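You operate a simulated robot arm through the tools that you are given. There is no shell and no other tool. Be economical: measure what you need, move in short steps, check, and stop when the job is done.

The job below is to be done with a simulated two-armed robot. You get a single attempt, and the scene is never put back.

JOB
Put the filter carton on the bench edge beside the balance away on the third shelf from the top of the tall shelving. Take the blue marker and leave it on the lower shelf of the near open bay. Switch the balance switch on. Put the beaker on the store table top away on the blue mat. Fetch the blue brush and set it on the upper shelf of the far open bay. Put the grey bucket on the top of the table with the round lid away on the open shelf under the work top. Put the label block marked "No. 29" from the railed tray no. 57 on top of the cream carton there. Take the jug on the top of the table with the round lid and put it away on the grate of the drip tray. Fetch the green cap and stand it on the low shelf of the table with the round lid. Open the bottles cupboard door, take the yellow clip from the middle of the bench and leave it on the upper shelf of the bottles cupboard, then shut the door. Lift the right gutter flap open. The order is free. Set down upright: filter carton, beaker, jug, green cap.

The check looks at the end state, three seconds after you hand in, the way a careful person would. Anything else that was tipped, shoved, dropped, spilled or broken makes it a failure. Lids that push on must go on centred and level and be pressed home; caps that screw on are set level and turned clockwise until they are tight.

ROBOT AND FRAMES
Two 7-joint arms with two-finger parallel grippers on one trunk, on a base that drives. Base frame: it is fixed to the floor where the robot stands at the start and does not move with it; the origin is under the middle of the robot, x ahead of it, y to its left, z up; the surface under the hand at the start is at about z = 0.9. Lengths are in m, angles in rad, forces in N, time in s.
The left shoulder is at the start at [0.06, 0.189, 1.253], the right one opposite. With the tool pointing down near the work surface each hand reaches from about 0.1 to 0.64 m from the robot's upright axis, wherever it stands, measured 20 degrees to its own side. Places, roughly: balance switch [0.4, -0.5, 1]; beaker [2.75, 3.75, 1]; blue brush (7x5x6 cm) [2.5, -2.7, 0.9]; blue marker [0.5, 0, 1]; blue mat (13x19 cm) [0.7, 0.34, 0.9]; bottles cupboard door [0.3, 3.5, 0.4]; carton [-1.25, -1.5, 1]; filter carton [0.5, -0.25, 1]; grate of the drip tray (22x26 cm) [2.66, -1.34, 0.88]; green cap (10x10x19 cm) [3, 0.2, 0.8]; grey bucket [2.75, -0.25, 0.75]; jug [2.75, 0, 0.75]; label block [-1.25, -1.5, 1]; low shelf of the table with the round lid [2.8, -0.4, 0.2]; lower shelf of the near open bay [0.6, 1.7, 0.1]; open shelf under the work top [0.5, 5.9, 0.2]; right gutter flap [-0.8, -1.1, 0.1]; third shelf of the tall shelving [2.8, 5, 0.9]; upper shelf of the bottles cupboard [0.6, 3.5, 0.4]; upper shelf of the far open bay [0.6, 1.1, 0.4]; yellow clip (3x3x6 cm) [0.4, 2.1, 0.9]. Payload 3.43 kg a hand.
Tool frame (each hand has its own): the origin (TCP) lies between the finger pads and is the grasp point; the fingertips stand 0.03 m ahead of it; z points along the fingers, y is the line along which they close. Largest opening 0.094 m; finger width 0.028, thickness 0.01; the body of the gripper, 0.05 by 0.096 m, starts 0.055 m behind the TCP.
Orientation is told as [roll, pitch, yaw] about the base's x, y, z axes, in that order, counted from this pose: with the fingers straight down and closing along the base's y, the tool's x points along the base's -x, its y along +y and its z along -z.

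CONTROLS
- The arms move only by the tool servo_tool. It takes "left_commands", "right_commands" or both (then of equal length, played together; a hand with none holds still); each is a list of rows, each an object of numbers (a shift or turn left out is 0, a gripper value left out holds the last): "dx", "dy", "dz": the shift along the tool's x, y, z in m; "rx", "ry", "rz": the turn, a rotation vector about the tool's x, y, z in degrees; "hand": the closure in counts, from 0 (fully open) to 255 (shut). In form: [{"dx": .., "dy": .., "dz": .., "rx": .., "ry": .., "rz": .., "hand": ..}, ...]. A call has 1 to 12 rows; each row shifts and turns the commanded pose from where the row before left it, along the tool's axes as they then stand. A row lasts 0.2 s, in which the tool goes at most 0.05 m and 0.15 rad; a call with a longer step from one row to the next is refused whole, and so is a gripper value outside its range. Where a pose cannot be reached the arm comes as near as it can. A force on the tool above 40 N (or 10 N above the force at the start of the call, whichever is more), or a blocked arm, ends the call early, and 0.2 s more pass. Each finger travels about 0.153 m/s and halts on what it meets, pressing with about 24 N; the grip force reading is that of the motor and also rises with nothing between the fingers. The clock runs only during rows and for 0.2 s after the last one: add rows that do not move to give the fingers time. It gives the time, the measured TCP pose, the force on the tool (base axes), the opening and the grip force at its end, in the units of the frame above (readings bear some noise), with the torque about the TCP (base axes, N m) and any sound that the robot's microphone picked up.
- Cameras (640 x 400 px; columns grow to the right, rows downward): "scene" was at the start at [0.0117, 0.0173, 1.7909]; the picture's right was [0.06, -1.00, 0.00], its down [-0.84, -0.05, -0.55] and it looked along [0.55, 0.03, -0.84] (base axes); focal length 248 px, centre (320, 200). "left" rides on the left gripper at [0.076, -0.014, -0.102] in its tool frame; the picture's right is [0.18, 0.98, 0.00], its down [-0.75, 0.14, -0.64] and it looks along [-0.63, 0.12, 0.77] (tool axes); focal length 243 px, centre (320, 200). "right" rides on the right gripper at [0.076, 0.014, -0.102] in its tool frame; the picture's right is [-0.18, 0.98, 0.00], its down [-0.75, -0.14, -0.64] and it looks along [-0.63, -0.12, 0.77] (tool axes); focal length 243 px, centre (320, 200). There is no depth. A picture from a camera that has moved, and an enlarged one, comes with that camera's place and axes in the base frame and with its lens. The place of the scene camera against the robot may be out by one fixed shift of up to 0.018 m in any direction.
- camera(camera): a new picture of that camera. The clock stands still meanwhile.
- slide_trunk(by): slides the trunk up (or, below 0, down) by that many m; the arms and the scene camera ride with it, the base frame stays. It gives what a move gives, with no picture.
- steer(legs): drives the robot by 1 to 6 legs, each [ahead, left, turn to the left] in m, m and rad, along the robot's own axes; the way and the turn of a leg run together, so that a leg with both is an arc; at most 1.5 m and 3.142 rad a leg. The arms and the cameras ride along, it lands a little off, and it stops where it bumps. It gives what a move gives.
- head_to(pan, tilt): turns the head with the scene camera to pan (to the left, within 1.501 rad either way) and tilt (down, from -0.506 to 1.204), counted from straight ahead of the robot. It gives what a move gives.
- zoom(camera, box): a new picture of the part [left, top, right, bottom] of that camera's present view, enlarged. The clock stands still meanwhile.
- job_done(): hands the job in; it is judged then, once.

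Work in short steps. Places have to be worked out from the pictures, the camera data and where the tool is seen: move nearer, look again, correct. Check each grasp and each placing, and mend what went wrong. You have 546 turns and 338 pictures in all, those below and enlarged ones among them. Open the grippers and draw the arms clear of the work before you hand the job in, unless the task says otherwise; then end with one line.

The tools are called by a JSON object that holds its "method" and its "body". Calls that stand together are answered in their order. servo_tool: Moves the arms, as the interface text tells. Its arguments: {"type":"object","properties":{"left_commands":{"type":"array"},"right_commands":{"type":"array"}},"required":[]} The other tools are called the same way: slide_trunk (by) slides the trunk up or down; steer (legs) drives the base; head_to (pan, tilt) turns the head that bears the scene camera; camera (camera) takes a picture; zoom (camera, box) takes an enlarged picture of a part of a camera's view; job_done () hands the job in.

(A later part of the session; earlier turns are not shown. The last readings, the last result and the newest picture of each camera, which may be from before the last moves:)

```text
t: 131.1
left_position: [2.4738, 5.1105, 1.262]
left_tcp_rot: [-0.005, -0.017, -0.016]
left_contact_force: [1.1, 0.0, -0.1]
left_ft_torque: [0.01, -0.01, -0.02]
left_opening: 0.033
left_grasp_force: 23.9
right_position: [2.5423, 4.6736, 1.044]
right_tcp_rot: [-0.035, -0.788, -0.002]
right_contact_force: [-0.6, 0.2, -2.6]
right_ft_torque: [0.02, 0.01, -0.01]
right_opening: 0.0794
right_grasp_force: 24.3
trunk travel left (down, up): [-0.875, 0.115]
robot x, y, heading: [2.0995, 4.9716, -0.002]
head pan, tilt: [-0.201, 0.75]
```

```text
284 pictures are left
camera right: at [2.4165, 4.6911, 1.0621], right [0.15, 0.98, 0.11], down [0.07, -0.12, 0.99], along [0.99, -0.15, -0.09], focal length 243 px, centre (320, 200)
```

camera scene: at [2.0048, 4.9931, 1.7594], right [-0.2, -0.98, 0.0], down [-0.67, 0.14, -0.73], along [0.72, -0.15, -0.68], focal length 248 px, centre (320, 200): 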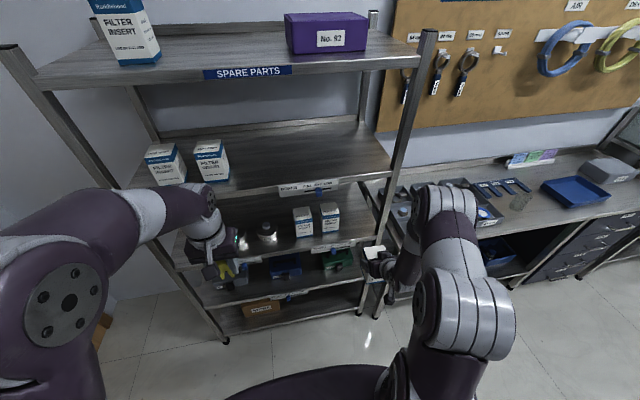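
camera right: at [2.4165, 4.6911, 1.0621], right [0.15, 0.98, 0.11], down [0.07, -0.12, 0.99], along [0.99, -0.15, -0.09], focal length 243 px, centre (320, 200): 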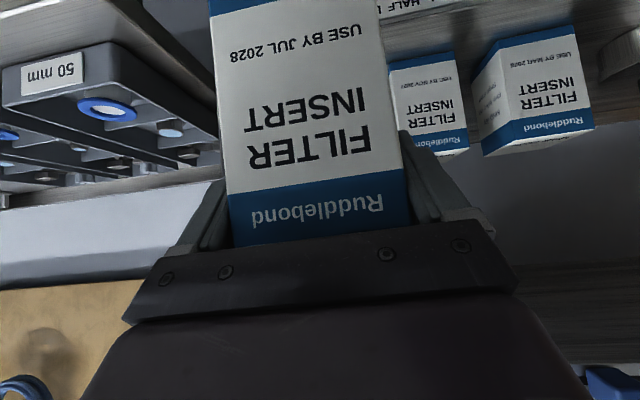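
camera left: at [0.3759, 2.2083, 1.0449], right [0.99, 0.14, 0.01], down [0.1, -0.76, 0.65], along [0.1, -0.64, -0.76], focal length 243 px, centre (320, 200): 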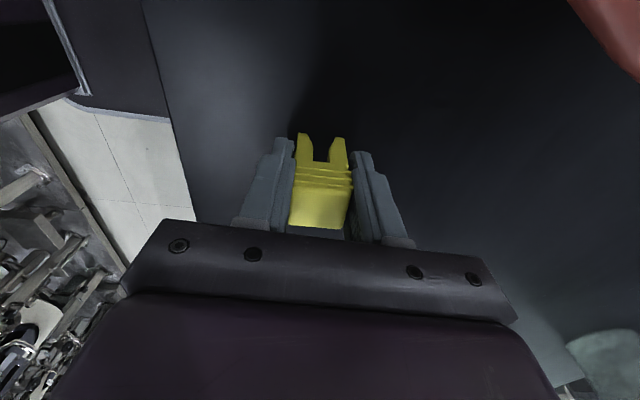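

The neighbour's near edge is at y≈4.745–4.76, leaving about 2 cm beside my fingers. I advance 0.18 m in.

{"method": "servo_tool", "body": {"right_commands": [{"dx": -0.0318, "dz": 0.0318}, {"dx": -0.0318, "dz": 0.0318}, {"dx": -0.0318, "dz": 0.0318}, {"dx": -0.0318, "dz": 0.0318}, {}]}}

{"method": "zoom", "body": {"camera": "scene", "box": [250, 150, 450, 275]}}

{"method": "camera", "body": {"camera": "right"}}

```text
t: 132.3
left_position: [2.4737, 5.1092, 1.2618]
left_tcp_rot: [-0.004, -0.017, -0.016]
left_contact_force: [0.0, 0.9, -0.7]
left_ft_torque: [0.02, -0.04, 0.03]
left_opening: 0.0329
left_grasp_force: 24.3
right_position: [2.7244, 4.6684, 1.0441]
right_tcp_rot: [-0.036, -0.788, -0.001]
right_contact_force: [0.3, 0.3, -2.6]
right_ft_torque: [-0.05, 0.05, 0.0]
right_opening: 0.0795
right_grasp_force: 24.2
trunk travel left (down, up): [-0.875, 0.115]
robot x, y, heading: [2.0981, 4.9707, -0.001]
head pan, tilt: [-0.201, 0.75]
```

```text
3.20 times, centred on (350, 212) of scene
camera zoom: at [2.1233, 4.9675, 1.7594], right [-0.2, -0.98, 0.0], down [-0.67, 0.14, -0.73], along [0.72, -0.15, -0.68], focal length 793 px, centre (224, 160)
```

zoom: 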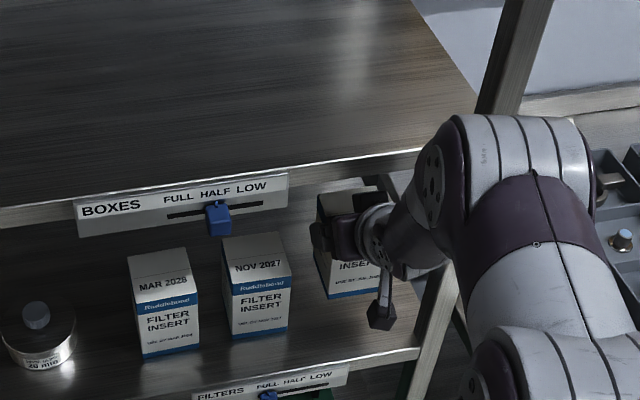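

```text
282 pictures are left
camera right: at [2.5974, 4.6866, 1.0618], right [0.15, 0.98, 0.11], down [0.07, -0.12, 0.99], along [0.99, -0.15, -0.09], focal length 243 px, centre (320, 200)
```

right: 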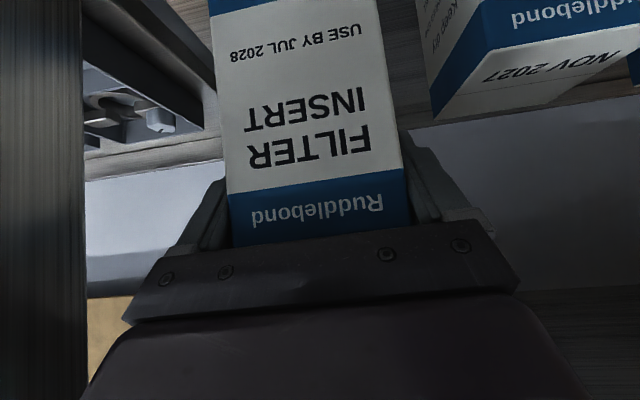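

The carton stands centred in the gap. I lower it gently until it meets the shelf.

{"method": "servo_tool", "body": {"right_commands": [{"dx": 0.014, "dz": 0.014}, {"dx": 0.011, "dz": 0.011}, {"dx": 0.0035, "dz": 0.0035}, {"dx": 0.0035, "dz": 0.0035}, {}]}}

```text
t: 133.5
left_position: [2.4737, 5.1101, 1.2622]
left_tcp_rot: [-0.004, -0.015, -0.016]
left_contact_force: [0.2, -0.8, -0.1]
left_ft_torque: [-0.02, 0.0, -0.01]
left_opening: 0.0329
left_grasp_force: 24.2
right_position: [2.724, 4.6684, 0.9985]
right_tcp_rot: [-0.034, -0.786, -0.001]
right_contact_force: [0.7, -0.2, -3.6]
right_ft_torque: [-0.01, 0.03, 0.03]
right_opening: 0.0796
right_grasp_force: 23.8
trunk travel left (down, up): [-0.875, 0.115]
robot x, y, heading: [2.1006, 4.9719, -0.001]
head pan, tilt: [-0.201, 0.75]
```

{"method": "servo_tool", "body": {"right_commands": [{"dx": 0.0028, "dz": 0.0028}, {"dx": 0.0028, "dz": 0.0028}, {}]}}

{"method": "zoom", "body": {"camera": "scene", "box": [310, 190, 410, 260]}}

```text
t: 134.3
left_position: [2.4746, 5.1094, 1.2611]
left_tcp_rot: [-0.004, -0.016, -0.016]
left_contact_force: [0.3, -1.1, -0.7]
left_ft_torque: [0.01, -0.02, -0.03]
left_opening: 0.0328
left_grasp_force: 24.4
right_position: [2.7233, 4.6682, 0.9905]
right_tcp_rot: [-0.033, -0.788, -0.001]
right_contact_force: [-0.3, -0.7, -3.1]
right_ft_torque: [-0.01, 0.0, 0.0]
right_opening: 0.0793
right_grasp_force: 24.1
trunk travel left (down, up): [-0.875, 0.115]
robot x, y, heading: [2.1043, 4.9749, 0.001]
head pan, tilt: [-0.201, 0.75]
```

```text
5.71 times, centred on (360, 225) of scene
camera zoom: at [2.1241, 4.9675, 1.7594], right [-0.2, -0.98, 0.0], down [-0.67, 0.14, -0.73], along [0.72, -0.15, -0.68], focal length 1416 px, centre (91, 57)
```

zoom: 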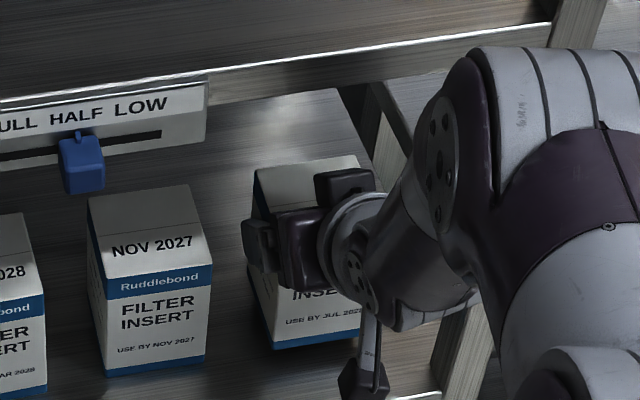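

No contact yet; I keep lowering in small steps.

{"method": "servo_tool", "body": {"right_commands": [{"dx": 0.0025, "dz": 0.0025}, {"dx": 0.0025, "dz": 0.0025}, {}]}}

{"method": "servo_tool", "body": {"right_commands": [{"dx": 0.0021, "dz": 0.0021}, {"dx": 0.0021, "dz": 0.0021}, {}]}}

```text
t: 135.1
left_position: [2.4742, 5.109, 1.2618]
left_tcp_rot: [-0.004, -0.014, -0.015]
left_contact_force: [1.1, -0.2, 0.6]
left_ft_torque: [0.03, 0.01, -0.02]
left_opening: 0.0334
left_grasp_force: 24.1
right_position: [2.7234, 4.6677, 0.9837]
right_tcp_rot: [-0.036, -0.785, -0.001]
right_contact_force: [-0.9, -0.4, -2.3]
right_ft_torque: [0.01, 0.03, 0.02]
right_opening: 0.0794
right_grasp_force: 24.2
trunk travel left (down, up): [-0.875, 0.115]
robot x, y, heading: [2.1032, 4.971, 0.005]
head pan, tilt: [-0.201, 0.75]
```

```text
t: 135.9
left_position: [2.4756, 5.1104, 1.263]
left_tcp_rot: [-0.005, -0.018, -0.017]
left_contact_force: [0.3, 0.0, -0.4]
left_ft_torque: [-0.02, 0.0, 0.01]
left_opening: 0.0327
left_grasp_force: 24.0
right_position: [2.7241, 4.6669, 0.9789]
right_tcp_rot: [-0.033, -0.787, -0.001]
right_contact_force: [0.1, -0.5, -2.4]
right_ft_torque: [0.0, 0.0, 0.0]
right_opening: 0.0794
right_grasp_force: 23.9
trunk travel left (down, up): [-0.875, 0.115]
robot x, y, heading: [2.1028, 4.9694, 0.003]
head pan, tilt: [-0.201, 0.75]
```

{"method": "servo_tool", "body": {"right_commands": [{"dx": 0.0025, "dz": 0.0025}, {"dx": 0.0025, "dz": 0.0025}, {}]}}

{"method": "servo_tool", "body": {"right_commands": [{"dx": 0.0025, "dz": 0.0025}, {"dx": 0.0021, "dz": 0.0021}, {}]}}

{"method": "zoom", "body": {"camera": "scene", "box": [310, 190, 410, 260]}}

```text
t: 136.7
left_position: [2.4738, 5.1105, 1.2639]
left_tcp_rot: [-0.004, -0.016, -0.017]
left_contact_force: [0.4, 0.0, 0.2]
left_ft_torque: [0.01, 0.0, 0.01]
left_opening: 0.0329
left_grasp_force: 24.0
right_position: [2.7247, 4.6666, 0.9734]
right_tcp_rot: [-0.034, -0.793, 0.0]
right_contact_force: [1.1, -1.7, 13.5]
right_ft_torque: [0.46, -0.32, 0.01]
right_opening: 0.0792
right_grasp_force: 24.1
trunk travel left (down, up): [-0.875, 0.115]
robot x, y, heading: [2.096, 4.9756, 0.003]
head pan, tilt: [-0.201, 0.75]
```

```text
t: 137.5
left_position: [2.4721, 5.1109, 1.2641]
left_tcp_rot: [-0.003, -0.018, -0.014]
left_contact_force: [0.4, -1.0, 0.2]
left_ft_torque: [-0.01, 0.0, -0.01]
left_opening: 0.0331
left_grasp_force: 24.6
right_position: [2.7213, 4.6658, 0.9664]
right_tcp_rot: [-0.036, -0.789, 0.0]
right_contact_force: [2.1, -2.0, 20.3]
right_ft_torque: [0.65, 0.1, 0.1]
right_opening: 0.0795
right_grasp_force: 23.8
trunk travel left (down, up): [-0.875, 0.115]
robot x, y, heading: [2.1006, 4.9693, -0.002]
head pan, tilt: [-0.201, 0.75]
```

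```text
5.71 times, centred on (360, 225) of scene
camera zoom: at [2.1206, 4.9684, 1.7595], right [-0.2, -0.98, 0.0], down [-0.67, 0.14, -0.73], along [0.72, -0.15, -0.68], focal length 1416 px, centre (91, 57)
```

zoom: 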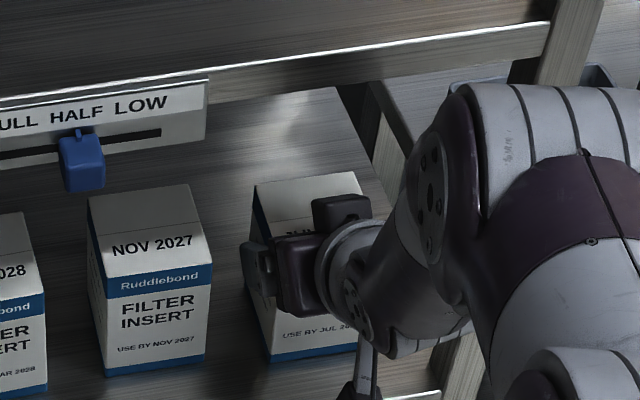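

Contact is made. I relieve the press a little, open, and withdraw along the tool axis.

{"method": "servo_tool", "body": {"right_commands": [{"dx": -0.003, "dz": -0.003}, {"hand": 8}, {}, {}]}}

{"method": "servo_tool", "body": {"right_commands": [{"dz": -0.025}, {"dz": -0.04}, {"dz": -0.04}, {"dx": 0.03, "dz": -0.03}, {"dx": 0.03, "dz": -0.03}, {}]}}

{"method": "zoom", "body": {"camera": "scene", "box": [250, 170, 450, 295]}}

```text
t: 138.5
left_position: [2.4748, 5.109, 1.2615]
left_tcp_rot: [-0.004, -0.017, -0.015]
left_contact_force: [-0.2, -0.3, -0.4]
left_ft_torque: [0.02, -0.01, 0.0]
left_opening: 0.0329
left_grasp_force: 24.1
right_position: [2.723, 4.6671, 0.9685]
right_tcp_rot: [-0.033, -0.787, -0.002]
right_contact_force: [0.2, 0.6, -0.7]
right_ft_torque: [-0.04, 0.01, -0.01]
right_opening: 0.0909
right_grasp_force: 0.0
trunk travel left (down, up): [-0.875, 0.115]
robot x, y, heading: [2.1037, 4.9728, -0.001]
head pan, tilt: [-0.201, 0.75]
```

```text
t: 139.9
left_position: [2.4758, 5.11, 1.262]
left_tcp_rot: [-0.002, -0.016, -0.016]
left_contact_force: [-0.9, -0.5, -1.0]
left_ft_torque: [-0.02, 0.02, 0.01]
left_opening: 0.0328
left_grasp_force: 23.8
right_position: [2.5635, 4.6732, 1.042]
right_tcp_rot: [-0.035, -0.787, -0.002]
right_contact_force: [0.2, -0.6, 1.0]
right_ft_torque: [0.04, -0.02, 0.0]
right_opening: 0.0913
right_grasp_force: 0.1
trunk travel left (down, up): [-0.875, 0.115]
robot x, y, heading: [2.0988, 4.9718, 0.002]
head pan, tilt: [-0.201, 0.75]
```

```text
3.20 times, centred on (350, 232) of scene
camera zoom: at [2.1246, 4.9679, 1.7594], right [-0.2, -0.98, 0.0], down [-0.67, 0.14, -0.73], along [0.72, -0.15, -0.68], focal length 793 px, centre (224, 96)
```

zoom: 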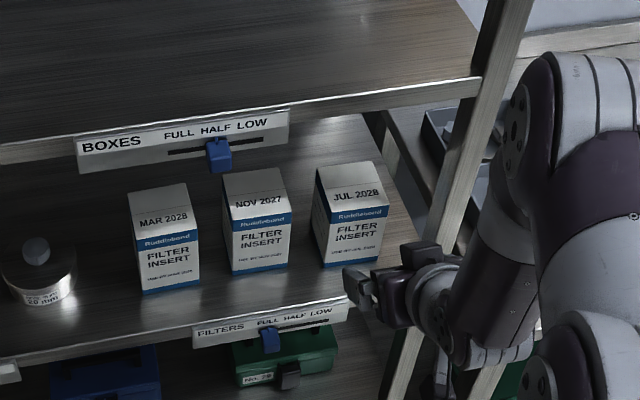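

The carton stands upright on the third shelf. Now I back out along the corridor to the bottles cupboard.

{"method": "steer", "body": {"legs": [[-0.5, -0.03, 0], [-1.3, 0, 0], [-0.7, 0, 0], [0, -0.75, 0]]}}

{"method": "head_to", "body": {"pan": -0.3, "tilt": 0.8}}

{"method": "camera", "body": {"camera": "scene"}}

```text
t: 156.1
left_position: [-0.031, 4.3215, 1.2611]
left_tcp_rot: [-0.002, -0.015, -0.01]
left_contact_force: [0.6, -0.3, -0.2]
left_ft_torque: [-0.02, -0.02, -0.02]
left_opening: 0.0327
left_grasp_force: 23.7
right_position: [0.0615, 3.8844, 1.0424]
right_tcp_rot: [-0.036, -0.787, 0.004]
right_contact_force: [0.5, 0.0, 0.1]
right_ft_torque: [0.0, 0.01, -0.01]
right_opening: 0.0915
right_grasp_force: 0.0
trunk travel left (down, up): [-0.875, 0.115]
robot x, y, heading: [-0.4057, 4.1832, 0.001]
head pan, tilt: [-0.201, 0.75]
```

```text
t: 156.8
left_position: [-0.0309, 4.32, 1.2616]
left_tcp_rot: [-0.004, -0.016, -0.012]
left_contact_force: [0.1, -0.3, -0.6]
left_ft_torque: [-0.03, -0.01, 0.01]
left_opening: 0.0329
left_grasp_force: 24.0
right_position: [0.0601, 3.8839, 1.0418]
right_tcp_rot: [-0.034, -0.788, 0.004]
right_contact_force: [-0.1, 0.0, 0.0]
right_ft_torque: [0.0, 0.0, 0.0]
right_opening: 0.0913
right_grasp_force: 0.0
trunk travel left (down, up): [-0.875, 0.115]
robot x, y, heading: [-0.4033, 4.1811, 0.0]
head pan, tilt: [-0.3, 0.799]
```

```text
278 pictures are left
camera scene: at [-0.3849, 4.1694, 1.7554], right [-0.29, -0.96, 0.0], down [-0.69, 0.21, -0.7], along [0.67, -0.2, -0.72], focal length 248 px, centre (320, 200)
```

scene: 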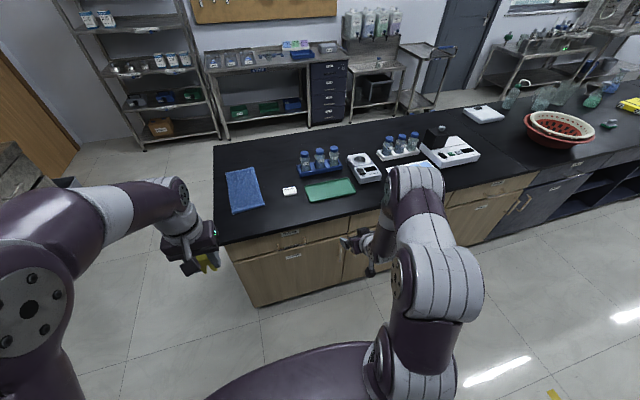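

I lower the trunk 0.5 m to handle height and look with both cameras.

{"method": "slide_trunk", "body": {"by": -0.4}}

{"method": "slide_trunk", "body": {"by": -0.1}}

{"method": "camera", "body": {"camera": "right"}}

{"method": "camera", "body": {"camera": "scene"}}

```text
t: 160.6
left_position: [-0.0313, 4.3202, 0.8625]
left_tcp_rot: [-0.003, -0.013, -0.012]
left_contact_force: [0.3, -0.3, -0.5]
left_ft_torque: [0.0, 0.04, -0.03]
left_opening: 0.0329
left_grasp_force: 24.3
right_position: [0.0624, 3.8835, 0.6429]
right_tcp_rot: [-0.035, -0.787, 0.0]
right_contact_force: [-0.2, -0.1, -0.2]
right_ft_torque: [0.04, -0.02, 0.01]
right_opening: 0.0913
right_grasp_force: 0.1
trunk travel left (down, up): [-0.475, 0.515]
robot x, y, heading: [-0.4015, 4.181, 0.005]
head pan, tilt: [-0.3, 0.799]
```

```text
t: 161.9
left_position: [-0.03, 4.3207, 0.7636]
left_tcp_rot: [-0.003, -0.018, -0.011]
left_contact_force: [1.0, -0.5, 0.6]
left_ft_torque: [0.03, 0.04, 0.02]
left_opening: 0.0327
left_grasp_force: 24.2
right_position: [0.0606, 3.8849, 0.5422]
right_tcp_rot: [-0.034, -0.787, 0.002]
right_contact_force: [-0.1, 0.0, -0.3]
right_ft_torque: [0.03, 0.06, -0.01]
right_opening: 0.0913
right_grasp_force: 0.1
trunk travel left (down, up): [-0.375, 0.615]
robot x, y, heading: [-0.404, 4.1828, 0.001]
head pan, tilt: [-0.3, 0.799]
```

```text
277 pictures are left
camera right: at [-0.0652, 3.9007, 0.5603], right [0.15, 0.98, 0.11], down [0.07, -0.12, 0.99], along [0.99, -0.14, -0.09], focal length 243 px, centre (320, 200)
```

right: 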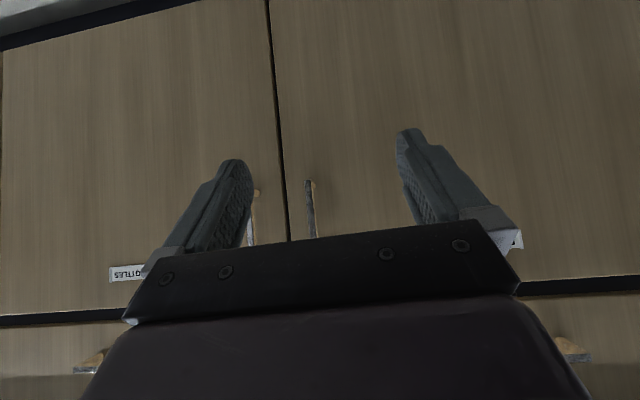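

```text
276 pictures are left
camera scene: at [-0.3851, 4.1697, 1.2555], right [-0.29, -0.96, 0.0], down [-0.69, 0.21, -0.7], along [0.67, -0.2, -0.72], focal length 248 px, centre (320, 200)
```

scene: 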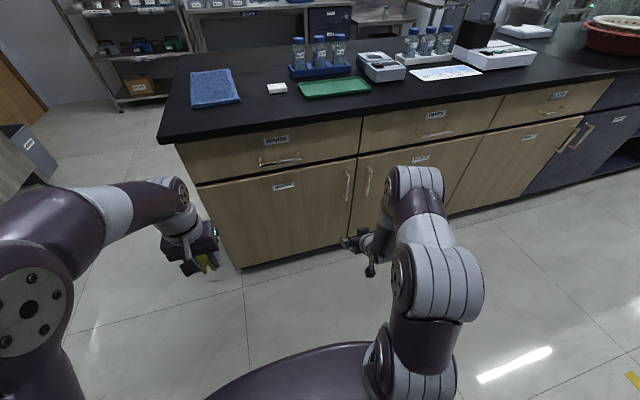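

The bottles handle (vertical bar) is at about y=3.743, z 0.50–0.62, x≈0.31. I bring the open right hand in front of it.

{"method": "servo_tool", "body": {"right_commands": [{"dx": -0.0252, "dy": -0.0284, "dz": 0.018}, {"dx": -0.0252, "dy": -0.0284, "dz": 0.018}, {"dx": -0.0252, "dy": -0.0284, "dz": 0.018}, {"dx": -0.0252, "dy": -0.0284, "dz": 0.018}, {"dx": -0.0252, "dy": -0.0284, "dz": 0.018}, {}]}}

{"method": "camera", "body": {"camera": "right"}}

{"method": "zoom", "body": {"camera": "scene", "box": [300, 130, 460, 230]}}

```text
t: 163.3
left_position: [-0.0317, 4.3208, 0.7625]
left_tcp_rot: [-0.004, -0.014, -0.012]
left_contact_force: [0.3, -0.9, -0.2]
left_ft_torque: [-0.01, 0.0, -0.01]
left_opening: 0.0329
left_grasp_force: 23.6
right_position: [0.2115, 3.7396, 0.5713]
right_tcp_rot: [-0.036, -0.787, 0.004]
right_contact_force: [-0.3, -0.7, -0.4]
right_ft_torque: [-0.03, -0.02, -0.01]
right_opening: 0.0912
right_grasp_force: 0.0
trunk travel left (down, up): [-0.375, 0.615]
robot x, y, heading: [-0.4057, 4.1791, 0.006]
head pan, tilt: [-0.3, 0.799]
```

```text
275 pictures are left
camera right: at [0.0852, 3.7561, 0.5895], right [0.15, 0.98, 0.11], down [0.07, -0.12, 0.99], along [0.99, -0.14, -0.09], focal length 243 px, centre (320, 200)
```

right: 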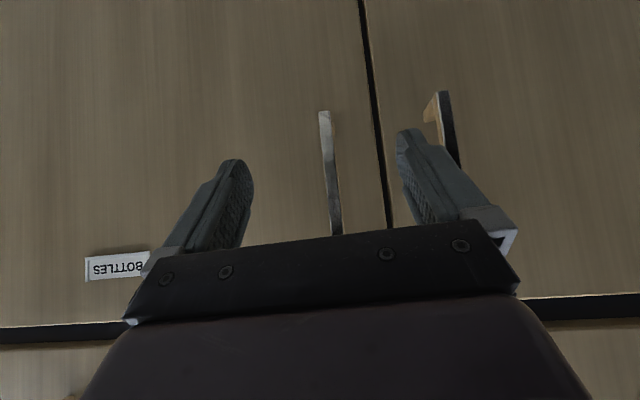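

```text
4.00 times, centred on (380, 180) of scene
camera zoom: at [-0.385, 4.1698, 1.2554], right [-0.29, -0.96, 0.0], down [-0.69, 0.21, -0.7], along [0.67, -0.2, -0.72], focal length 992 px, centre (80, 280)
```

zoom: 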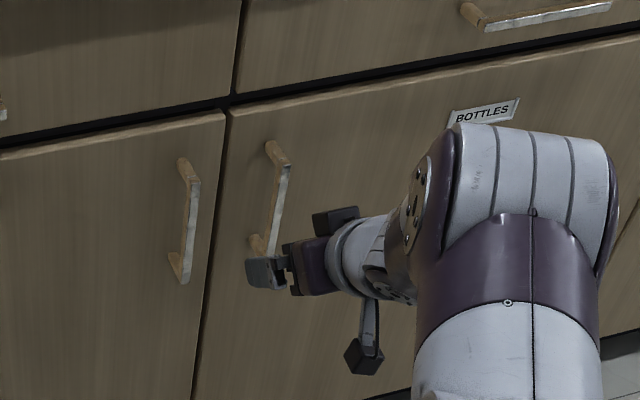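

The handle bar is centred between the fingers. I move onto it and close.

{"method": "servo_tool", "body": {"right_commands": [{"dx": -0.022, "dz": 0.028, "dy": -0.002}, {"dx": -0.02, "dz": 0.026}, {"dx": -0.012, "dz": 0.016}, {"hand": 255}, {}, {}, {}]}}

{"method": "zoom", "body": {"camera": "scene", "box": [300, 130, 460, 230]}}

```text
t: 164.2
left_position: [-0.0318, 4.3212, 0.7614]
left_tcp_rot: [-0.006, -0.015, -0.013]
left_contact_force: [-0.1, 0.5, -0.4]
left_ft_torque: [-0.03, 0.0, -0.02]
left_opening: 0.0328
left_grasp_force: 24.2
right_position: [0.2925, 3.7345, 0.5603]
right_tcp_rot: [-0.037, -0.787, 0.009]
right_contact_force: [-4.8, 1.3, 2.3]
right_ft_torque: [-0.03, -0.39, 0.03]
right_opening: 0.0277
right_grasp_force: 0.3
trunk travel left (down, up): [-0.375, 0.615]
robot x, y, heading: [-0.4042, 4.1838, 0.009]
head pan, tilt: [-0.3, 0.799]
stopped in row 4 (right hand): the force on the tool passed its limit at 58 N (the readings are from after the stop); the commanded pose is now the measured one
```

```text
4.00 times, centred on (380, 180) of scene
camera zoom: at [-0.3862, 4.1703, 1.2556], right [-0.29, -0.96, 0.0], down [-0.69, 0.21, -0.7], along [0.67, -0.2, -0.72], focal length 992 px, centre (80, 280)
```

zoom: 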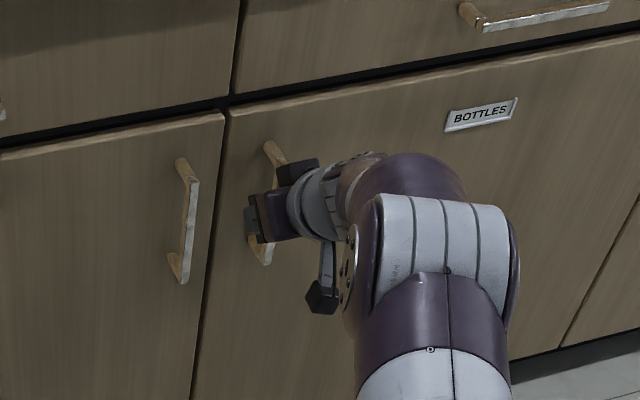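

Contact while closing; I finish closing without moving.

{"method": "servo_tool", "body": {"right_commands": [{"hand": 255}, {}, {}]}}

```text
t: 164.9
left_position: [-0.0318, 4.3225, 0.7618]
left_tcp_rot: [-0.006, -0.016, -0.01]
left_contact_force: [0.0, 0.2, -0.4]
left_ft_torque: [-0.01, 0.02, 0.0]
left_opening: 0.033
left_grasp_force: 23.9
right_position: [0.2929, 3.7393, 0.5611]
right_tcp_rot: [-0.032, -0.784, 0.01]
right_contact_force: [-16.4, 33.6, 2.4]
right_ft_torque: [1.34, -1.67, -0.2]
right_opening: 0.0162
right_grasp_force: 44.9
trunk travel left (down, up): [-0.375, 0.615]
robot x, y, heading: [-0.4025, 4.1786, 0.002]
head pan, tilt: [-0.3, 0.799]
```

The bar is gripped. I relieve the side force and pull the door along its arc (hinge at [0.345, 3.2]), turning the wrist with it, 12° first.

{"method": "servo_tool", "body": {"right_commands": [{"dy": 0.004}, {"dx": 0.0133, "dz": -0.0133, "dy": -0.0017, "rx": -1.4, "rz": -1.4}, {"dx": 0.0266, "dz": -0.0266, "dy": -0.0035, "rx": -2.83, "rz": -2.83}, {"dx": 0.0266, "dz": -0.0266, "dy": -0.0035, "rx": -2.83, "rz": -2.83}, {}]}}

{"method": "camera", "body": {"camera": "scene"}}

```text
t: 166.2
left_position: [-0.0312, 4.3209, 0.763]
left_tcp_rot: [-0.004, -0.015, -0.013]
left_contact_force: [-0.8, -0.3, 0.6]
left_ft_torque: [0.0, 0.02, 0.01]
left_opening: 0.0331
left_grasp_force: 24.2
right_position: [0.1974, 3.7241, 0.5608]
right_tcp_rot: [-0.038, -0.779, 0.182]
right_contact_force: [-1.6, 10.8, 10.6]
right_ft_torque: [1.31, 1.15, -0.01]
right_opening: 0.0165
right_grasp_force: 45.1
trunk travel left (down, up): [-0.375, 0.615]
robot x, y, heading: [-0.4042, 4.1804, 0.005]
head pan, tilt: [-0.3, 0.799]
```

```text
272 pictures are left
camera scene: at [-0.3863, 4.1711, 1.2556], right [-0.29, -0.96, 0.0], down [-0.69, 0.21, -0.7], along [0.67, -0.2, -0.72], focal length 248 px, centre (320, 200)
```

scene: 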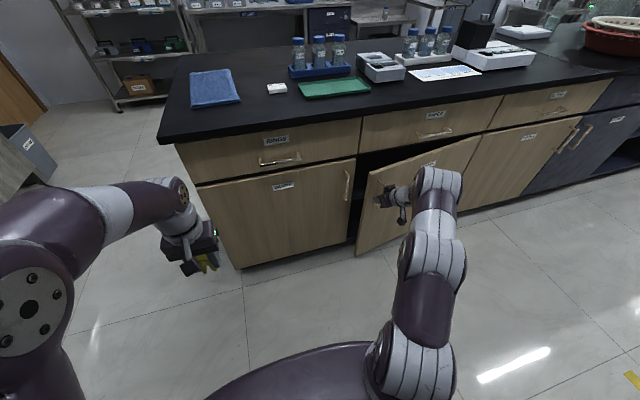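

The door follows. I continue the arc another ~20°.

{"method": "servo_tool", "body": {"right_commands": [{"dx": 0.0266, "dz": -0.0266, "dy": -0.0035, "rx": -2.83, "rz": -2.83}, {"dx": 0.0266, "dz": -0.0266, "dy": -0.0035, "rx": -2.83, "rz": -2.83}, {"dx": 0.0266, "dz": -0.0266, "dy": -0.0035, "rx": -2.83, "rz": -2.83}, {"dx": 0.0266, "dz": -0.0266, "dy": -0.0035, "rx": -2.83, "rz": -2.83}, {"dx": 0.0266, "dz": -0.0266, "dy": -0.0035, "rx": -2.83, "rz": -2.83}, {}]}}

{"method": "camera", "body": {"camera": "scene"}}

```text
t: 167.6
left_position: [-0.0313, 4.3184, 0.7613]
left_tcp_rot: [-0.001, -0.013, -0.013]
left_contact_force: [-0.2, -0.6, -0.2]
left_ft_torque: [0.0, 0.0, -0.04]
left_opening: 0.0326
left_grasp_force: 24.1
right_position: [0.027, 3.6529, 0.5609]
right_tcp_rot: [-0.027, -0.771, 0.525]
right_contact_force: [10.0, -15.3, -4.6]
right_ft_torque: [1.64, 0.56, 0.16]
right_opening: 0.0158
right_grasp_force: 45.2
trunk travel left (down, up): [-0.375, 0.615]
robot x, y, heading: [-0.402, 4.1814, 0.003]
head pan, tilt: [-0.3, 0.799]
```

```text
271 pictures are left
camera scene: at [-0.3836, 4.1673, 1.2553], right [-0.29, -0.96, 0.0], down [-0.69, 0.21, -0.7], along [0.67, -0.2, -0.72], focal length 248 px, centre (320, 200)
```

scene: 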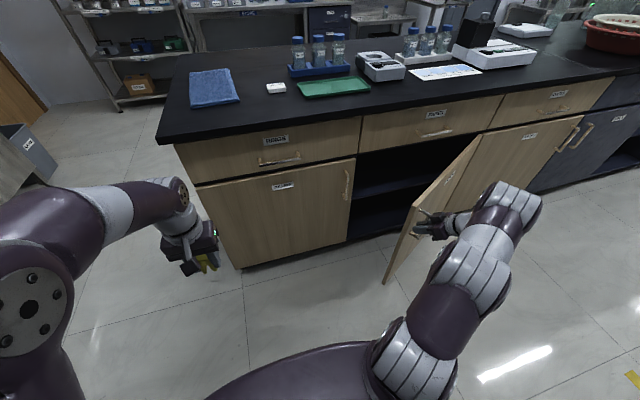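

Open about 31°. I continue another 16°.

{"method": "servo_tool", "body": {"right_commands": [{"dx": 0.0266, "dz": -0.0266, "dy": -0.0035, "rx": -2.83, "rz": -2.83}, {"dx": 0.0266, "dz": -0.0266, "dy": -0.0035, "rx": -2.83, "rz": -2.83}, {"dx": 0.0266, "dz": -0.0266, "dy": -0.0035, "rx": -2.83, "rz": -2.83}, {"dx": 0.0266, "dz": -0.0266, "dy": -0.0035, "rx": -2.83, "rz": -2.83}, {}]}}

{"method": "camera", "body": {"camera": "scene"}}

```text
t: 168.8
left_position: [-0.0289, 4.3181, 0.7615]
left_tcp_rot: [0.001, -0.013, -0.009]
left_contact_force: [-0.1, -0.5, 0.8]
left_ft_torque: [-0.02, 0.0, 0.02]
left_opening: 0.0325
left_grasp_force: 23.8
right_position: [-0.0867, 3.5546, 0.5623]
right_tcp_rot: [-0.015, -0.768, 0.796]
right_contact_force: [18.2, -16.9, -20.1]
right_ft_torque: [0.97, 1.21, 0.1]
right_opening: 0.0158
right_grasp_force: 44.7
trunk travel left (down, up): [-0.375, 0.615]
robot x, y, heading: [-0.4037, 4.1799, 0.003]
head pan, tilt: [-0.3, 0.799]
```

```text
270 pictures are left
camera scene: at [-0.3817, 4.1653, 1.2551], right [-0.29, -0.96, 0.0], down [-0.69, 0.21, -0.69], along [0.66, -0.2, -0.72], focal length 248 px, centre (320, 200)
```

scene: 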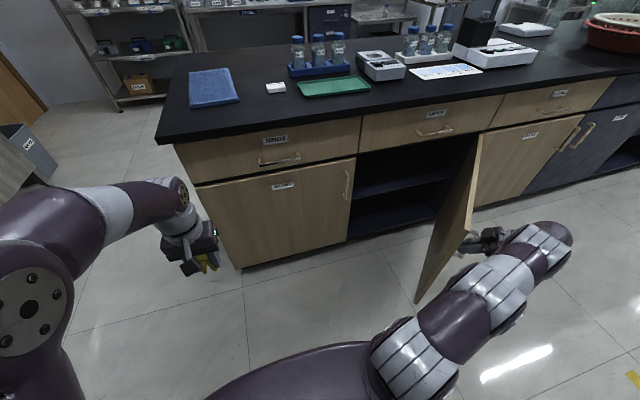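

About 47° open. I try 16° more.

{"method": "servo_tool", "body": {"right_commands": [{"dx": 0.0266, "dz": -0.0266, "dy": -0.0035, "rx": -2.83, "rz": -2.83}, {"dx": 0.0266, "dz": -0.0266, "dy": -0.0035, "rx": -2.83, "rz": -2.83}, {"dx": 0.0266, "dz": -0.0266, "dy": -0.0035, "rx": -2.83, "rz": -2.83}, {"dx": 0.0266, "dz": -0.0266, "dy": -0.0035, "rx": -2.83, "rz": -2.83}, {}]}}

```text
t: 169.3
left_position: [-0.0294, 4.3203, 0.7616]
left_tcp_rot: [-0.001, -0.015, -0.01]
left_contact_force: [0.6, 0.8, -1.1]
left_ft_torque: [0.02, 0.04, 0.03]
left_opening: 0.0329
left_grasp_force: 23.4
right_position: [-0.1094, 3.5257, 0.563]
right_tcp_rot: [-0.033, -0.761, 0.888]
right_contact_force: [13.4, -9.8, -16.1]
right_ft_torque: [1.29, 0.66, -0.11]
right_opening: 0.0162
right_grasp_force: 45.1
right hand out of reach, approached as far as the arm can: row 2
trunk travel left (down, up): [-0.375, 0.615]
robot x, y, heading: [-0.4078, 4.1796, 0.006]
head pan, tilt: [-0.3, 0.799]
stopped in row 2 (right hand): the force on the tool passed its limit at 86 N (the readings are from after the stop); the commanded pose is now the measured one
```

The arm's at its limit with the door about 51° open. I release the handle, back the hand off, and then will push the door wider from inside using the base.

{"method": "servo_tool", "body": {"right_commands": [{"hand": 0}, {}, {}, {"dx": 0.03, "dz": -0.03}, {"dx": 0.03, "dz": -0.03}, {"dx": 0.02, "dz": -0.02}, {}]}}

{"method": "camera", "body": {"camera": "scene"}}

```text
t: 170.9
left_position: [-0.0314, 4.3202, 0.7626]
left_tcp_rot: [-0.004, -0.016, -0.009]
left_contact_force: [-1.0, -0.9, 0.3]
left_ft_torque: [0.01, 0.0, -0.03]
left_opening: 0.033
left_grasp_force: 23.8
right_position: [-0.184, 3.513, 0.5693]
right_tcp_rot: [-0.04, -0.76, 0.895]
right_contact_force: [-0.2, -0.2, 0.1]
right_ft_torque: [0.02, 0.0, -0.02]
right_opening: 0.094
right_grasp_force: 0.1
right hand out of reach, approached as far as the arm can: row 4, 5, 6
trunk travel left (down, up): [-0.375, 0.615]
robot x, y, heading: [-0.4044, 4.1806, 0.003]
head pan, tilt: [-0.3, 0.799]
```

```text
269 pictures are left
camera scene: at [-0.385, 4.1693, 1.2554], right [-0.29, -0.96, 0.0], down [-0.69, 0.21, -0.7], along [0.67, -0.2, -0.72], focal length 248 px, centre (320, 200)
```

scene: 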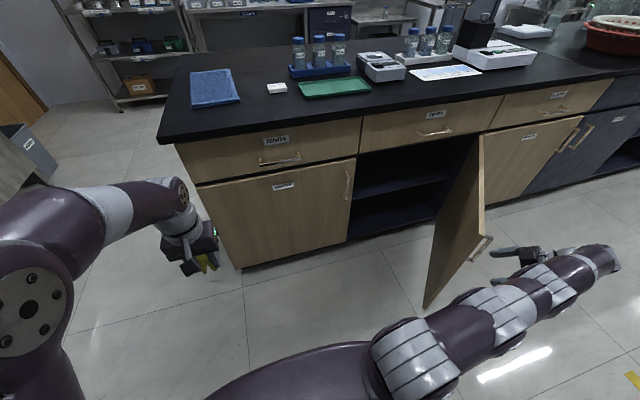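

Hand is clear. I drive back and left, then swing the right hand to point forward again.

{"method": "steer", "body": {"legs": [[-0.2, 0.1, 0]]}}

{"method": "servo_tool", "body": {"right_commands": [{"dy": 0.03, "rx": 4, "rz": 4, "hand": 255}, {"dy": 0.03, "rx": 4, "rz": 4}, {"dy": 0.03, "rx": 4, "rz": 4}, {"dy": 0.03, "rx": 4, "rz": 4}, {"dy": 0.03, "rx": 4, "rz": 4}, {"dy": 0.03, "rx": 4, "rz": 4}, {"dy": 0.03, "rx": 4, "rz": 4}, {"dy": 0.03, "rx": 4, "rz": 4}, {"rx": 4, "rz": 4}, {}]}}

{"method": "camera", "body": {"camera": "scene"}}

```text
t: 172.6
left_position: [-0.232, 4.4189, 0.7621]
left_tcp_rot: [-0.004, -0.015, -0.013]
left_contact_force: [-0.4, 0.4, -0.8]
left_ft_torque: [-0.01, -0.03, 0.0]
left_opening: 0.0328
left_grasp_force: 23.4
right_position: [-0.3849, 3.6112, 0.5693]
right_tcp_rot: [-0.042, -0.758, 0.894]
right_contact_force: [-0.3, 0.4, -0.6]
right_ft_torque: [0.0, 0.02, -0.02]
right_opening: 0.094
right_grasp_force: 0.1
trunk travel left (down, up): [-0.375, 0.615]
robot x, y, heading: [-0.6058, 4.2776, 0.01]
head pan, tilt: [-0.3, 0.799]
```

```text
t: 174.8
left_position: [-0.2298, 4.4183, 0.7621]
left_tcp_rot: [-0.004, -0.017, -0.011]
left_contact_force: [-0.5, 0.2, -0.4]
left_ft_torque: [-0.03, 0.02, 0.01]
left_opening: 0.033
left_grasp_force: 23.9
right_position: [-0.4994, 3.815, 0.5606]
right_tcp_rot: [-0.055, -0.792, 0.013]
right_contact_force: [-0.2, 0.2, 0.4]
right_ft_torque: [-0.02, -0.01, -0.02]
right_opening: 0.0002
right_grasp_force: 23.7
trunk travel left (down, up): [-0.375, 0.615]
robot x, y, heading: [-0.6027, 4.2806, 0.01]
head pan, tilt: [-0.3, 0.799]
```

```text
268 pictures are left
camera scene: at [-0.5849, 4.2681, 1.2554], right [-0.29, -0.96, 0.0], down [-0.69, 0.21, -0.7], along [0.67, -0.2, -0.72], focal length 248 px, centre (320, 200)
```

scene: 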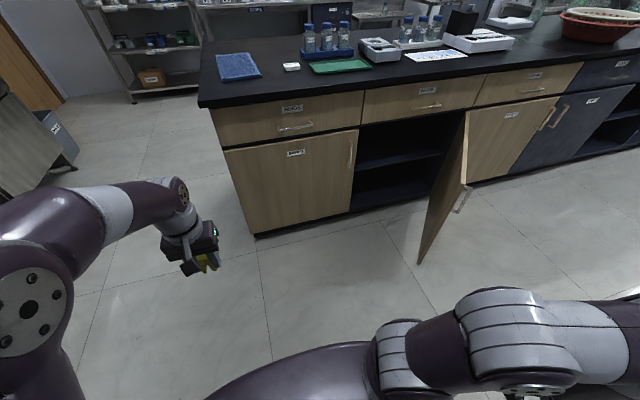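

I extend the right hand forward to the door's inner side.

{"method": "servo_tool", "body": {"right_commands": [{"dx": -0.0318, "dz": 0.0318, "dy": 0.0135}, {"dx": -0.0318, "dz": 0.0318, "dy": 0.0135}, {"dx": -0.0318, "dz": 0.0318, "dy": 0.0135}, {"dx": -0.0318, "dz": 0.0318, "dy": 0.0135}, {"dx": -0.0318, "dz": 0.0318, "dy": 0.0135}, {"dx": -0.0318, "dz": 0.0318, "dy": 0.0135}, {"dx": -0.0318, "dz": 0.0318, "dy": 0.0135}, {"dx": -0.0318, "dz": 0.0318, "dy": 0.0135}, {"dx": -0.0318, "dz": 0.0318, "dy": 0.0135}, {"dx": -0.0318, "dz": 0.0318, "dy": 0.0135}, {"dx": -0.0318, "dz": 0.0318}, {}]}}

{"method": "camera", "body": {"camera": "scene"}}

```text
t: 177.4
left_position: [-0.2298, 4.4183, 0.7617]
left_tcp_rot: [-0.005, -0.015, -0.012]
left_contact_force: [0.6, 0.2, 0.4]
left_ft_torque: [0.0, -0.03, 0.01]
left_opening: 0.033
left_grasp_force: 23.5
right_position: [-0.0008, 3.937, 0.5594]
right_tcp_rot: [-0.056, -0.792, 0.016]
right_contact_force: [-0.4, -0.3, -0.2]
right_ft_torque: [0.03, -0.01, 0.01]
right_opening: 0.0001
right_grasp_force: 23.9
trunk travel left (down, up): [-0.375, 0.615]
robot x, y, heading: [-0.6082, 4.2788, 0.003]
head pan, tilt: [-0.3, 0.799]
```

```text
267 pictures are left
camera scene: at [-0.5849, 4.2683, 1.2554], right [-0.29, -0.96, 0.0], down [-0.69, 0.21, -0.7], along [0.67, -0.2, -0.72], focal length 248 px, centre (320, 200)
```

scene: 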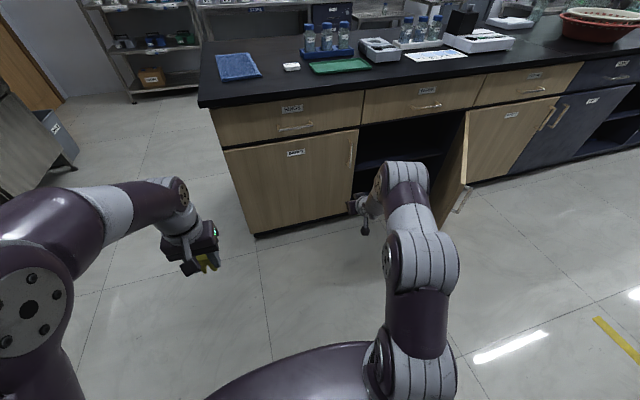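

Now I drive the base right 0.6 m so the hand pushes the door wider.

{"method": "steer", "body": {"legs": [[0, -0.6, 0]]}}

{"method": "camera", "body": {"camera": "scene"}}

```text
t: 180.8
left_position: [-0.2276, 3.8197, 0.762]
left_tcp_rot: [-0.004, -0.015, -0.01]
left_contact_force: [0.5, -0.6, -0.2]
left_ft_torque: [0.02, -0.01, -0.01]
left_opening: 0.0332
left_grasp_force: 24.0
right_position: [0.0011, 3.3388, 0.5584]
right_tcp_rot: [-0.055, -0.793, 0.015]
right_contact_force: [0.5, -0.4, -0.6]
right_ft_torque: [-0.01, 0.01, 0.01]
right_opening: 0.0
right_grasp_force: 24.2
trunk travel left (down, up): [-0.375, 0.615]
robot x, y, heading: [-0.6014, 3.6765, 0.004]
head pan, tilt: [-0.3, 0.799]
```

```text
266 pictures are left
camera scene: at [-0.5822, 3.6678, 1.2554], right [-0.29, -0.96, 0.0], down [-0.69, 0.21, -0.7], along [0.67, -0.2, -0.72], focal length 248 px, centre (320, 200)
```

scene: 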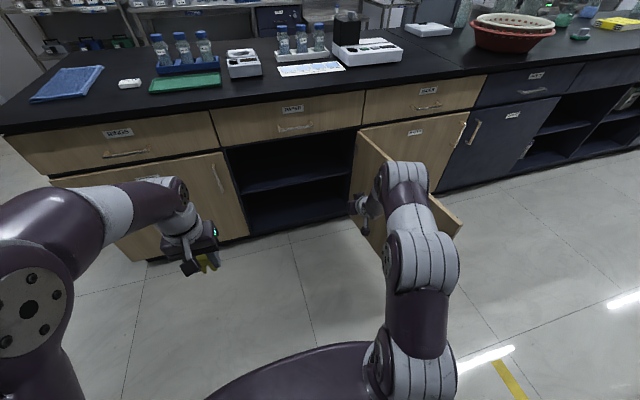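

The door stands about 80° open. I draw the right hand back, and pitch the left hand (with clip) 45° forward after extending it a little.

{"method": "servo_tool", "body": {"right_commands": [{"dx": 0.0318, "dz": -0.0318, "dy": 0.01}, {"dx": 0.0318, "dz": -0.0318, "dy": 0.01}, {"dx": 0.0318, "dz": -0.0318, "dy": 0.01}, {"dx": 0.0318, "dz": -0.0318, "dy": 0.01}, {"dx": 0.0318, "dz": -0.0318, "dy": 0.01}, {}, {}, {}, {}, {}], "left_commands": [{"dx": -0.045}, {"dx": -0.045}, {"dx": -0.045}, {"dx": -0.045}, {"ry": -8}, {"ry": -8}, {"ry": -8}, {"ry": -8}, {"ry": -8}, {"ry": -5}]}}

{"method": "camera", "body": {"camera": "left"}}

```text
t: 182.9
left_position: [-0.0832, 3.8221, 0.7173]
left_tcp_rot: [0.001, -0.777, -0.006]
left_contact_force: [-0.5, -0.3, -0.6]
left_ft_torque: [0.02, 0.02, -0.02]
left_opening: 0.0328
left_grasp_force: 23.8
left hand out of reach, approached as far as the arm can: row 2, 3, 4
right_position: [-0.2203, 3.3929, 0.5568]
right_tcp_rot: [-0.053, -0.789, 0.015]
right_contact_force: [0.3, 0.0, -0.4]
right_ft_torque: [-0.02, 0.01, -0.02]
right_opening: 0.0
right_grasp_force: 24.1
trunk travel left (down, up): [-0.375, 0.615]
robot x, y, heading: [-0.6002, 3.6786, 0.006]
head pan, tilt: [-0.3, 0.799]
```

```text
265 pictures are left
camera left: at [-0.2097, 3.8093, 0.736], right [-0.12, 0.98, -0.13], down [0.09, 0.14, 0.99], along [0.99, 0.11, -0.1], focal length 243 px, centre (320, 200)
```

left: 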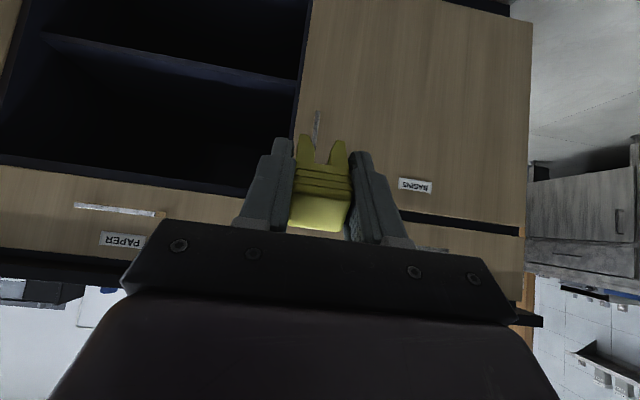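

Left hand is pitched forward. I drive 0.3 m forward, then shift the left hand over to the cupboard opening.

{"method": "steer", "body": {"legs": [[0.3, 0.02, 0]]}}

{"method": "servo_tool", "body": {"left_commands": [{"dy": -0.04, "dx": 0.02, "dz": 0.02}, {"dy": -0.04, "dx": 0.02, "dz": 0.02}, {"dy": -0.04, "dx": 0.02, "dz": 0.02}, {"dy": -0.04, "dx": 0.02, "dz": 0.02}, {"dy": -0.04, "dx": 0.02, "dz": 0.02}, {"dx": 0.02, "dz": 0.02}, {}]}}

{"method": "camera", "body": {"camera": "left"}}

{"method": "camera", "body": {"camera": "scene"}}

```text
t: 185.0
left_position: [0.2168, 3.8447, 0.7155]
left_tcp_rot: [0.0, -0.772, -0.006]
left_contact_force: [0.3, 0.1, -0.3]
left_ft_torque: [-0.03, -0.03, 0.03]
left_opening: 0.0325
left_grasp_force: 23.3
right_position: [0.0804, 3.4145, 0.5564]
right_tcp_rot: [-0.054, -0.789, 0.02]
right_contact_force: [-0.7, -0.2, -0.2]
right_ft_torque: [0.02, 0.01, 0.0]
right_opening: 0.0002
right_grasp_force: 24.0
trunk travel left (down, up): [-0.375, 0.615]
robot x, y, heading: [-0.3018, 3.7048, 0.011]
head pan, tilt: [-0.3, 0.799]
```

```text
t: 186.6
left_position: [0.2151, 3.6468, 0.5467]
left_tcp_rot: [0.001, -0.773, -0.004]
left_contact_force: [-0.1, -0.3, 0.6]
left_ft_torque: [-0.01, 0.0, 0.04]
left_opening: 0.033
left_grasp_force: 24.2
right_position: [0.0811, 3.4151, 0.5571]
right_tcp_rot: [-0.054, -0.791, 0.017]
right_contact_force: [0.4, -0.3, 0.3]
right_ft_torque: [0.05, 0.0, 0.0]
right_opening: 0.0
right_grasp_force: 24.2
trunk travel left (down, up): [-0.375, 0.615]
robot x, y, heading: [-0.2973, 3.7041, 0.008]
head pan, tilt: [-0.3, 0.799]
```

```text
264 pictures are left
camera left: at [0.0886, 3.633, 0.5662], right [-0.13, 0.98, -0.13], down [0.09, 0.14, 0.99], along [0.99, 0.11, -0.11], focal length 243 px, centre (320, 200)
```

left: 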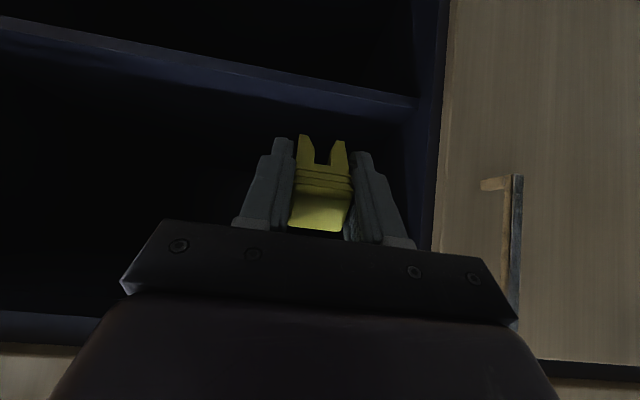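

```text
263 pictures are left
camera scene: at [-0.2807, 3.6903, 1.2554], right [-0.29, -0.96, 0.0], down [-0.69, 0.21, -0.7], along [0.67, -0.2, -0.72], focal length 248 px, centre (320, 200)
```

scene: 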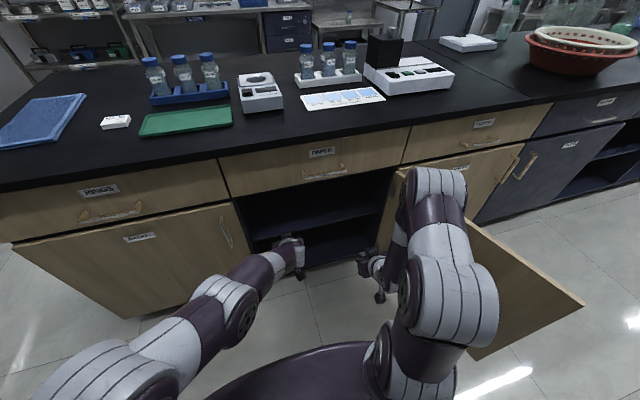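

The shelf edge is seen below the clip. I go 0.1 m nearer, then bring the clip in over the upper shelf.

{"method": "steer", "body": {"legs": [[0.1, 0, 0]]}}

{"method": "servo_tool", "body": {"left_commands": [{"dx": -0.025, "dz": 0.038}, {"dx": -0.025, "dz": 0.038}, {"dx": -0.025, "dz": 0.038}, {"dx": -0.01, "dz": 0.018}, {}]}}

{"method": "camera", "body": {"camera": "left"}}

{"method": "zoom", "body": {"camera": "scene", "box": [200, 160, 440, 310]}}

```text
t: 187.8
left_position: [0.3147, 3.6483, 0.5468]
left_tcp_rot: [0.002, -0.773, -0.004]
left_contact_force: [-0.6, 0.3, -1.2]
left_ft_torque: [-0.01, 0.0, -0.02]
left_opening: 0.0329
left_grasp_force: 24.2
right_position: [0.1803, 3.4164, 0.5565]
right_tcp_rot: [-0.055, -0.79, 0.016]
right_contact_force: [0.3, -0.6, -0.3]
right_ft_torque: [0.01, 0.01, 0.0]
right_opening: 0.0004
right_grasp_force: 23.8
trunk travel left (down, up): [-0.375, 0.615]
robot x, y, heading: [-0.2004, 3.7017, 0.006]
head pan, tilt: [-0.3, 0.799]
```

```text
t: 189.0
left_position: [0.459, 3.6443, 0.5076]
left_tcp_rot: [0.014, -0.763, -0.018]
left_contact_force: [-1.0, -0.3, -0.3]
left_ft_torque: [-0.01, 0.01, 0.0]
left_opening: 0.0329
left_grasp_force: 23.8
right_position: [0.1763, 3.4155, 0.5573]
right_tcp_rot: [-0.055, -0.795, 0.015]
right_contact_force: [-0.6, -0.8, 0.4]
right_ft_torque: [-0.01, -0.04, -0.01]
right_opening: 0.0001
right_grasp_force: 24.0
trunk travel left (down, up): [-0.375, 0.615]
robot x, y, heading: [-0.2011, 3.7013, 0.01]
head pan, tilt: [-0.3, 0.799]
```

```text
262 pictures are left
camera left: at [0.333, 3.6326, 0.5265], right [-0.12, 0.99, -0.12], down [0.1, 0.13, 0.99], along [0.99, 0.11, -0.12], focal length 243 px, centre (320, 200)
```

left: 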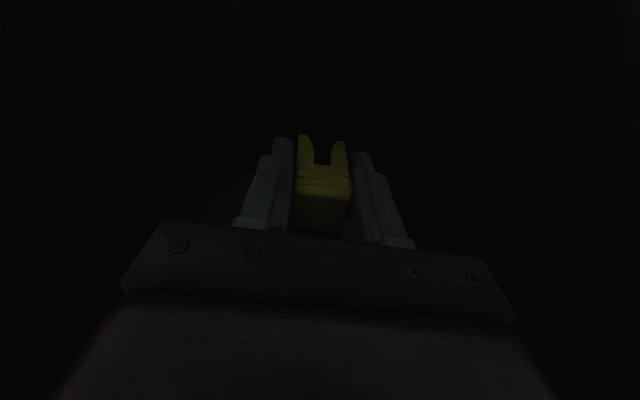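

```text
2.67 times, centred on (320, 235) of scene
camera zoom: at [-0.1878, 3.6901, 1.2549], right [-0.29, -0.96, 0.0], down [-0.68, 0.21, -0.7], along [0.67, -0.2, -0.71], focal length 661 px, centre (320, 107)
```

zoom: 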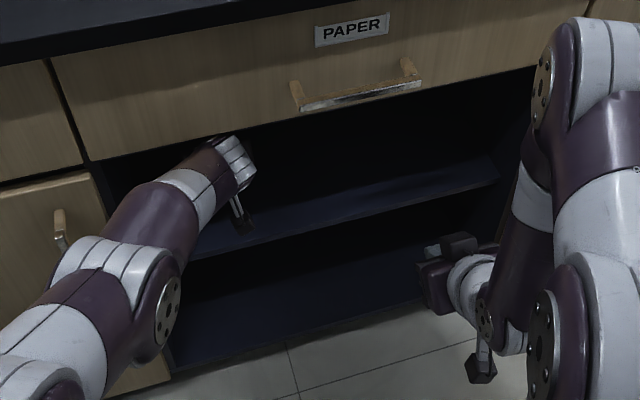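

I lower the clip in small steps until contact.

{"method": "servo_tool", "body": {"left_commands": [{"dx": 0.014, "dz": 0.014}, {"dx": 0.01, "dz": 0.01}, {"dx": 0.0035, "dz": 0.0035}, {}]}}

{"method": "servo_tool", "body": {"left_commands": [{"dx": 0.0035, "dz": 0.0035}, {"dx": 0.0035, "dz": 0.0035}, {"dx": 0.0035, "dz": 0.0035}, {}]}}

```text
t: 190.0
left_position: [0.4677, 3.6453, 0.4739]
left_tcp_rot: [0.0, -0.776, -0.005]
left_contact_force: [-0.2, 0.6, -0.8]
left_ft_torque: [-0.02, -0.01, 0.03]
left_opening: 0.0332
left_grasp_force: 24.2
right_position: [0.1812, 3.4163, 0.5568]
right_tcp_rot: [-0.055, -0.793, 0.019]
right_contact_force: [0.3, 0.1, -0.6]
right_ft_torque: [0.01, 0.03, -0.02]
right_opening: 0.0
right_grasp_force: 23.6
trunk travel left (down, up): [-0.375, 0.615]
robot x, y, heading: [-0.198, 3.6991, 0.003]
head pan, tilt: [-0.3, 0.799]
```

```text
t: 191.0
left_position: [0.4675, 3.646, 0.4569]
left_tcp_rot: [0.001, -0.771, -0.006]
left_contact_force: [0.5, -0.5, -1.5]
left_ft_torque: [-0.01, 0.0, 0.0]
left_opening: 0.0329
left_grasp_force: 24.6
right_position: [0.1807, 3.4163, 0.557]
right_tcp_rot: [-0.053, -0.793, 0.017]
right_contact_force: [0.8, 0.4, 1.0]
right_ft_torque: [0.04, 0.0, -0.03]
right_opening: 0.0
right_grasp_force: 24.0
trunk travel left (down, up): [-0.375, 0.615]
robot x, y, heading: [-0.202, 3.6981, 0.006]
head pan, tilt: [-0.3, 0.799]
```

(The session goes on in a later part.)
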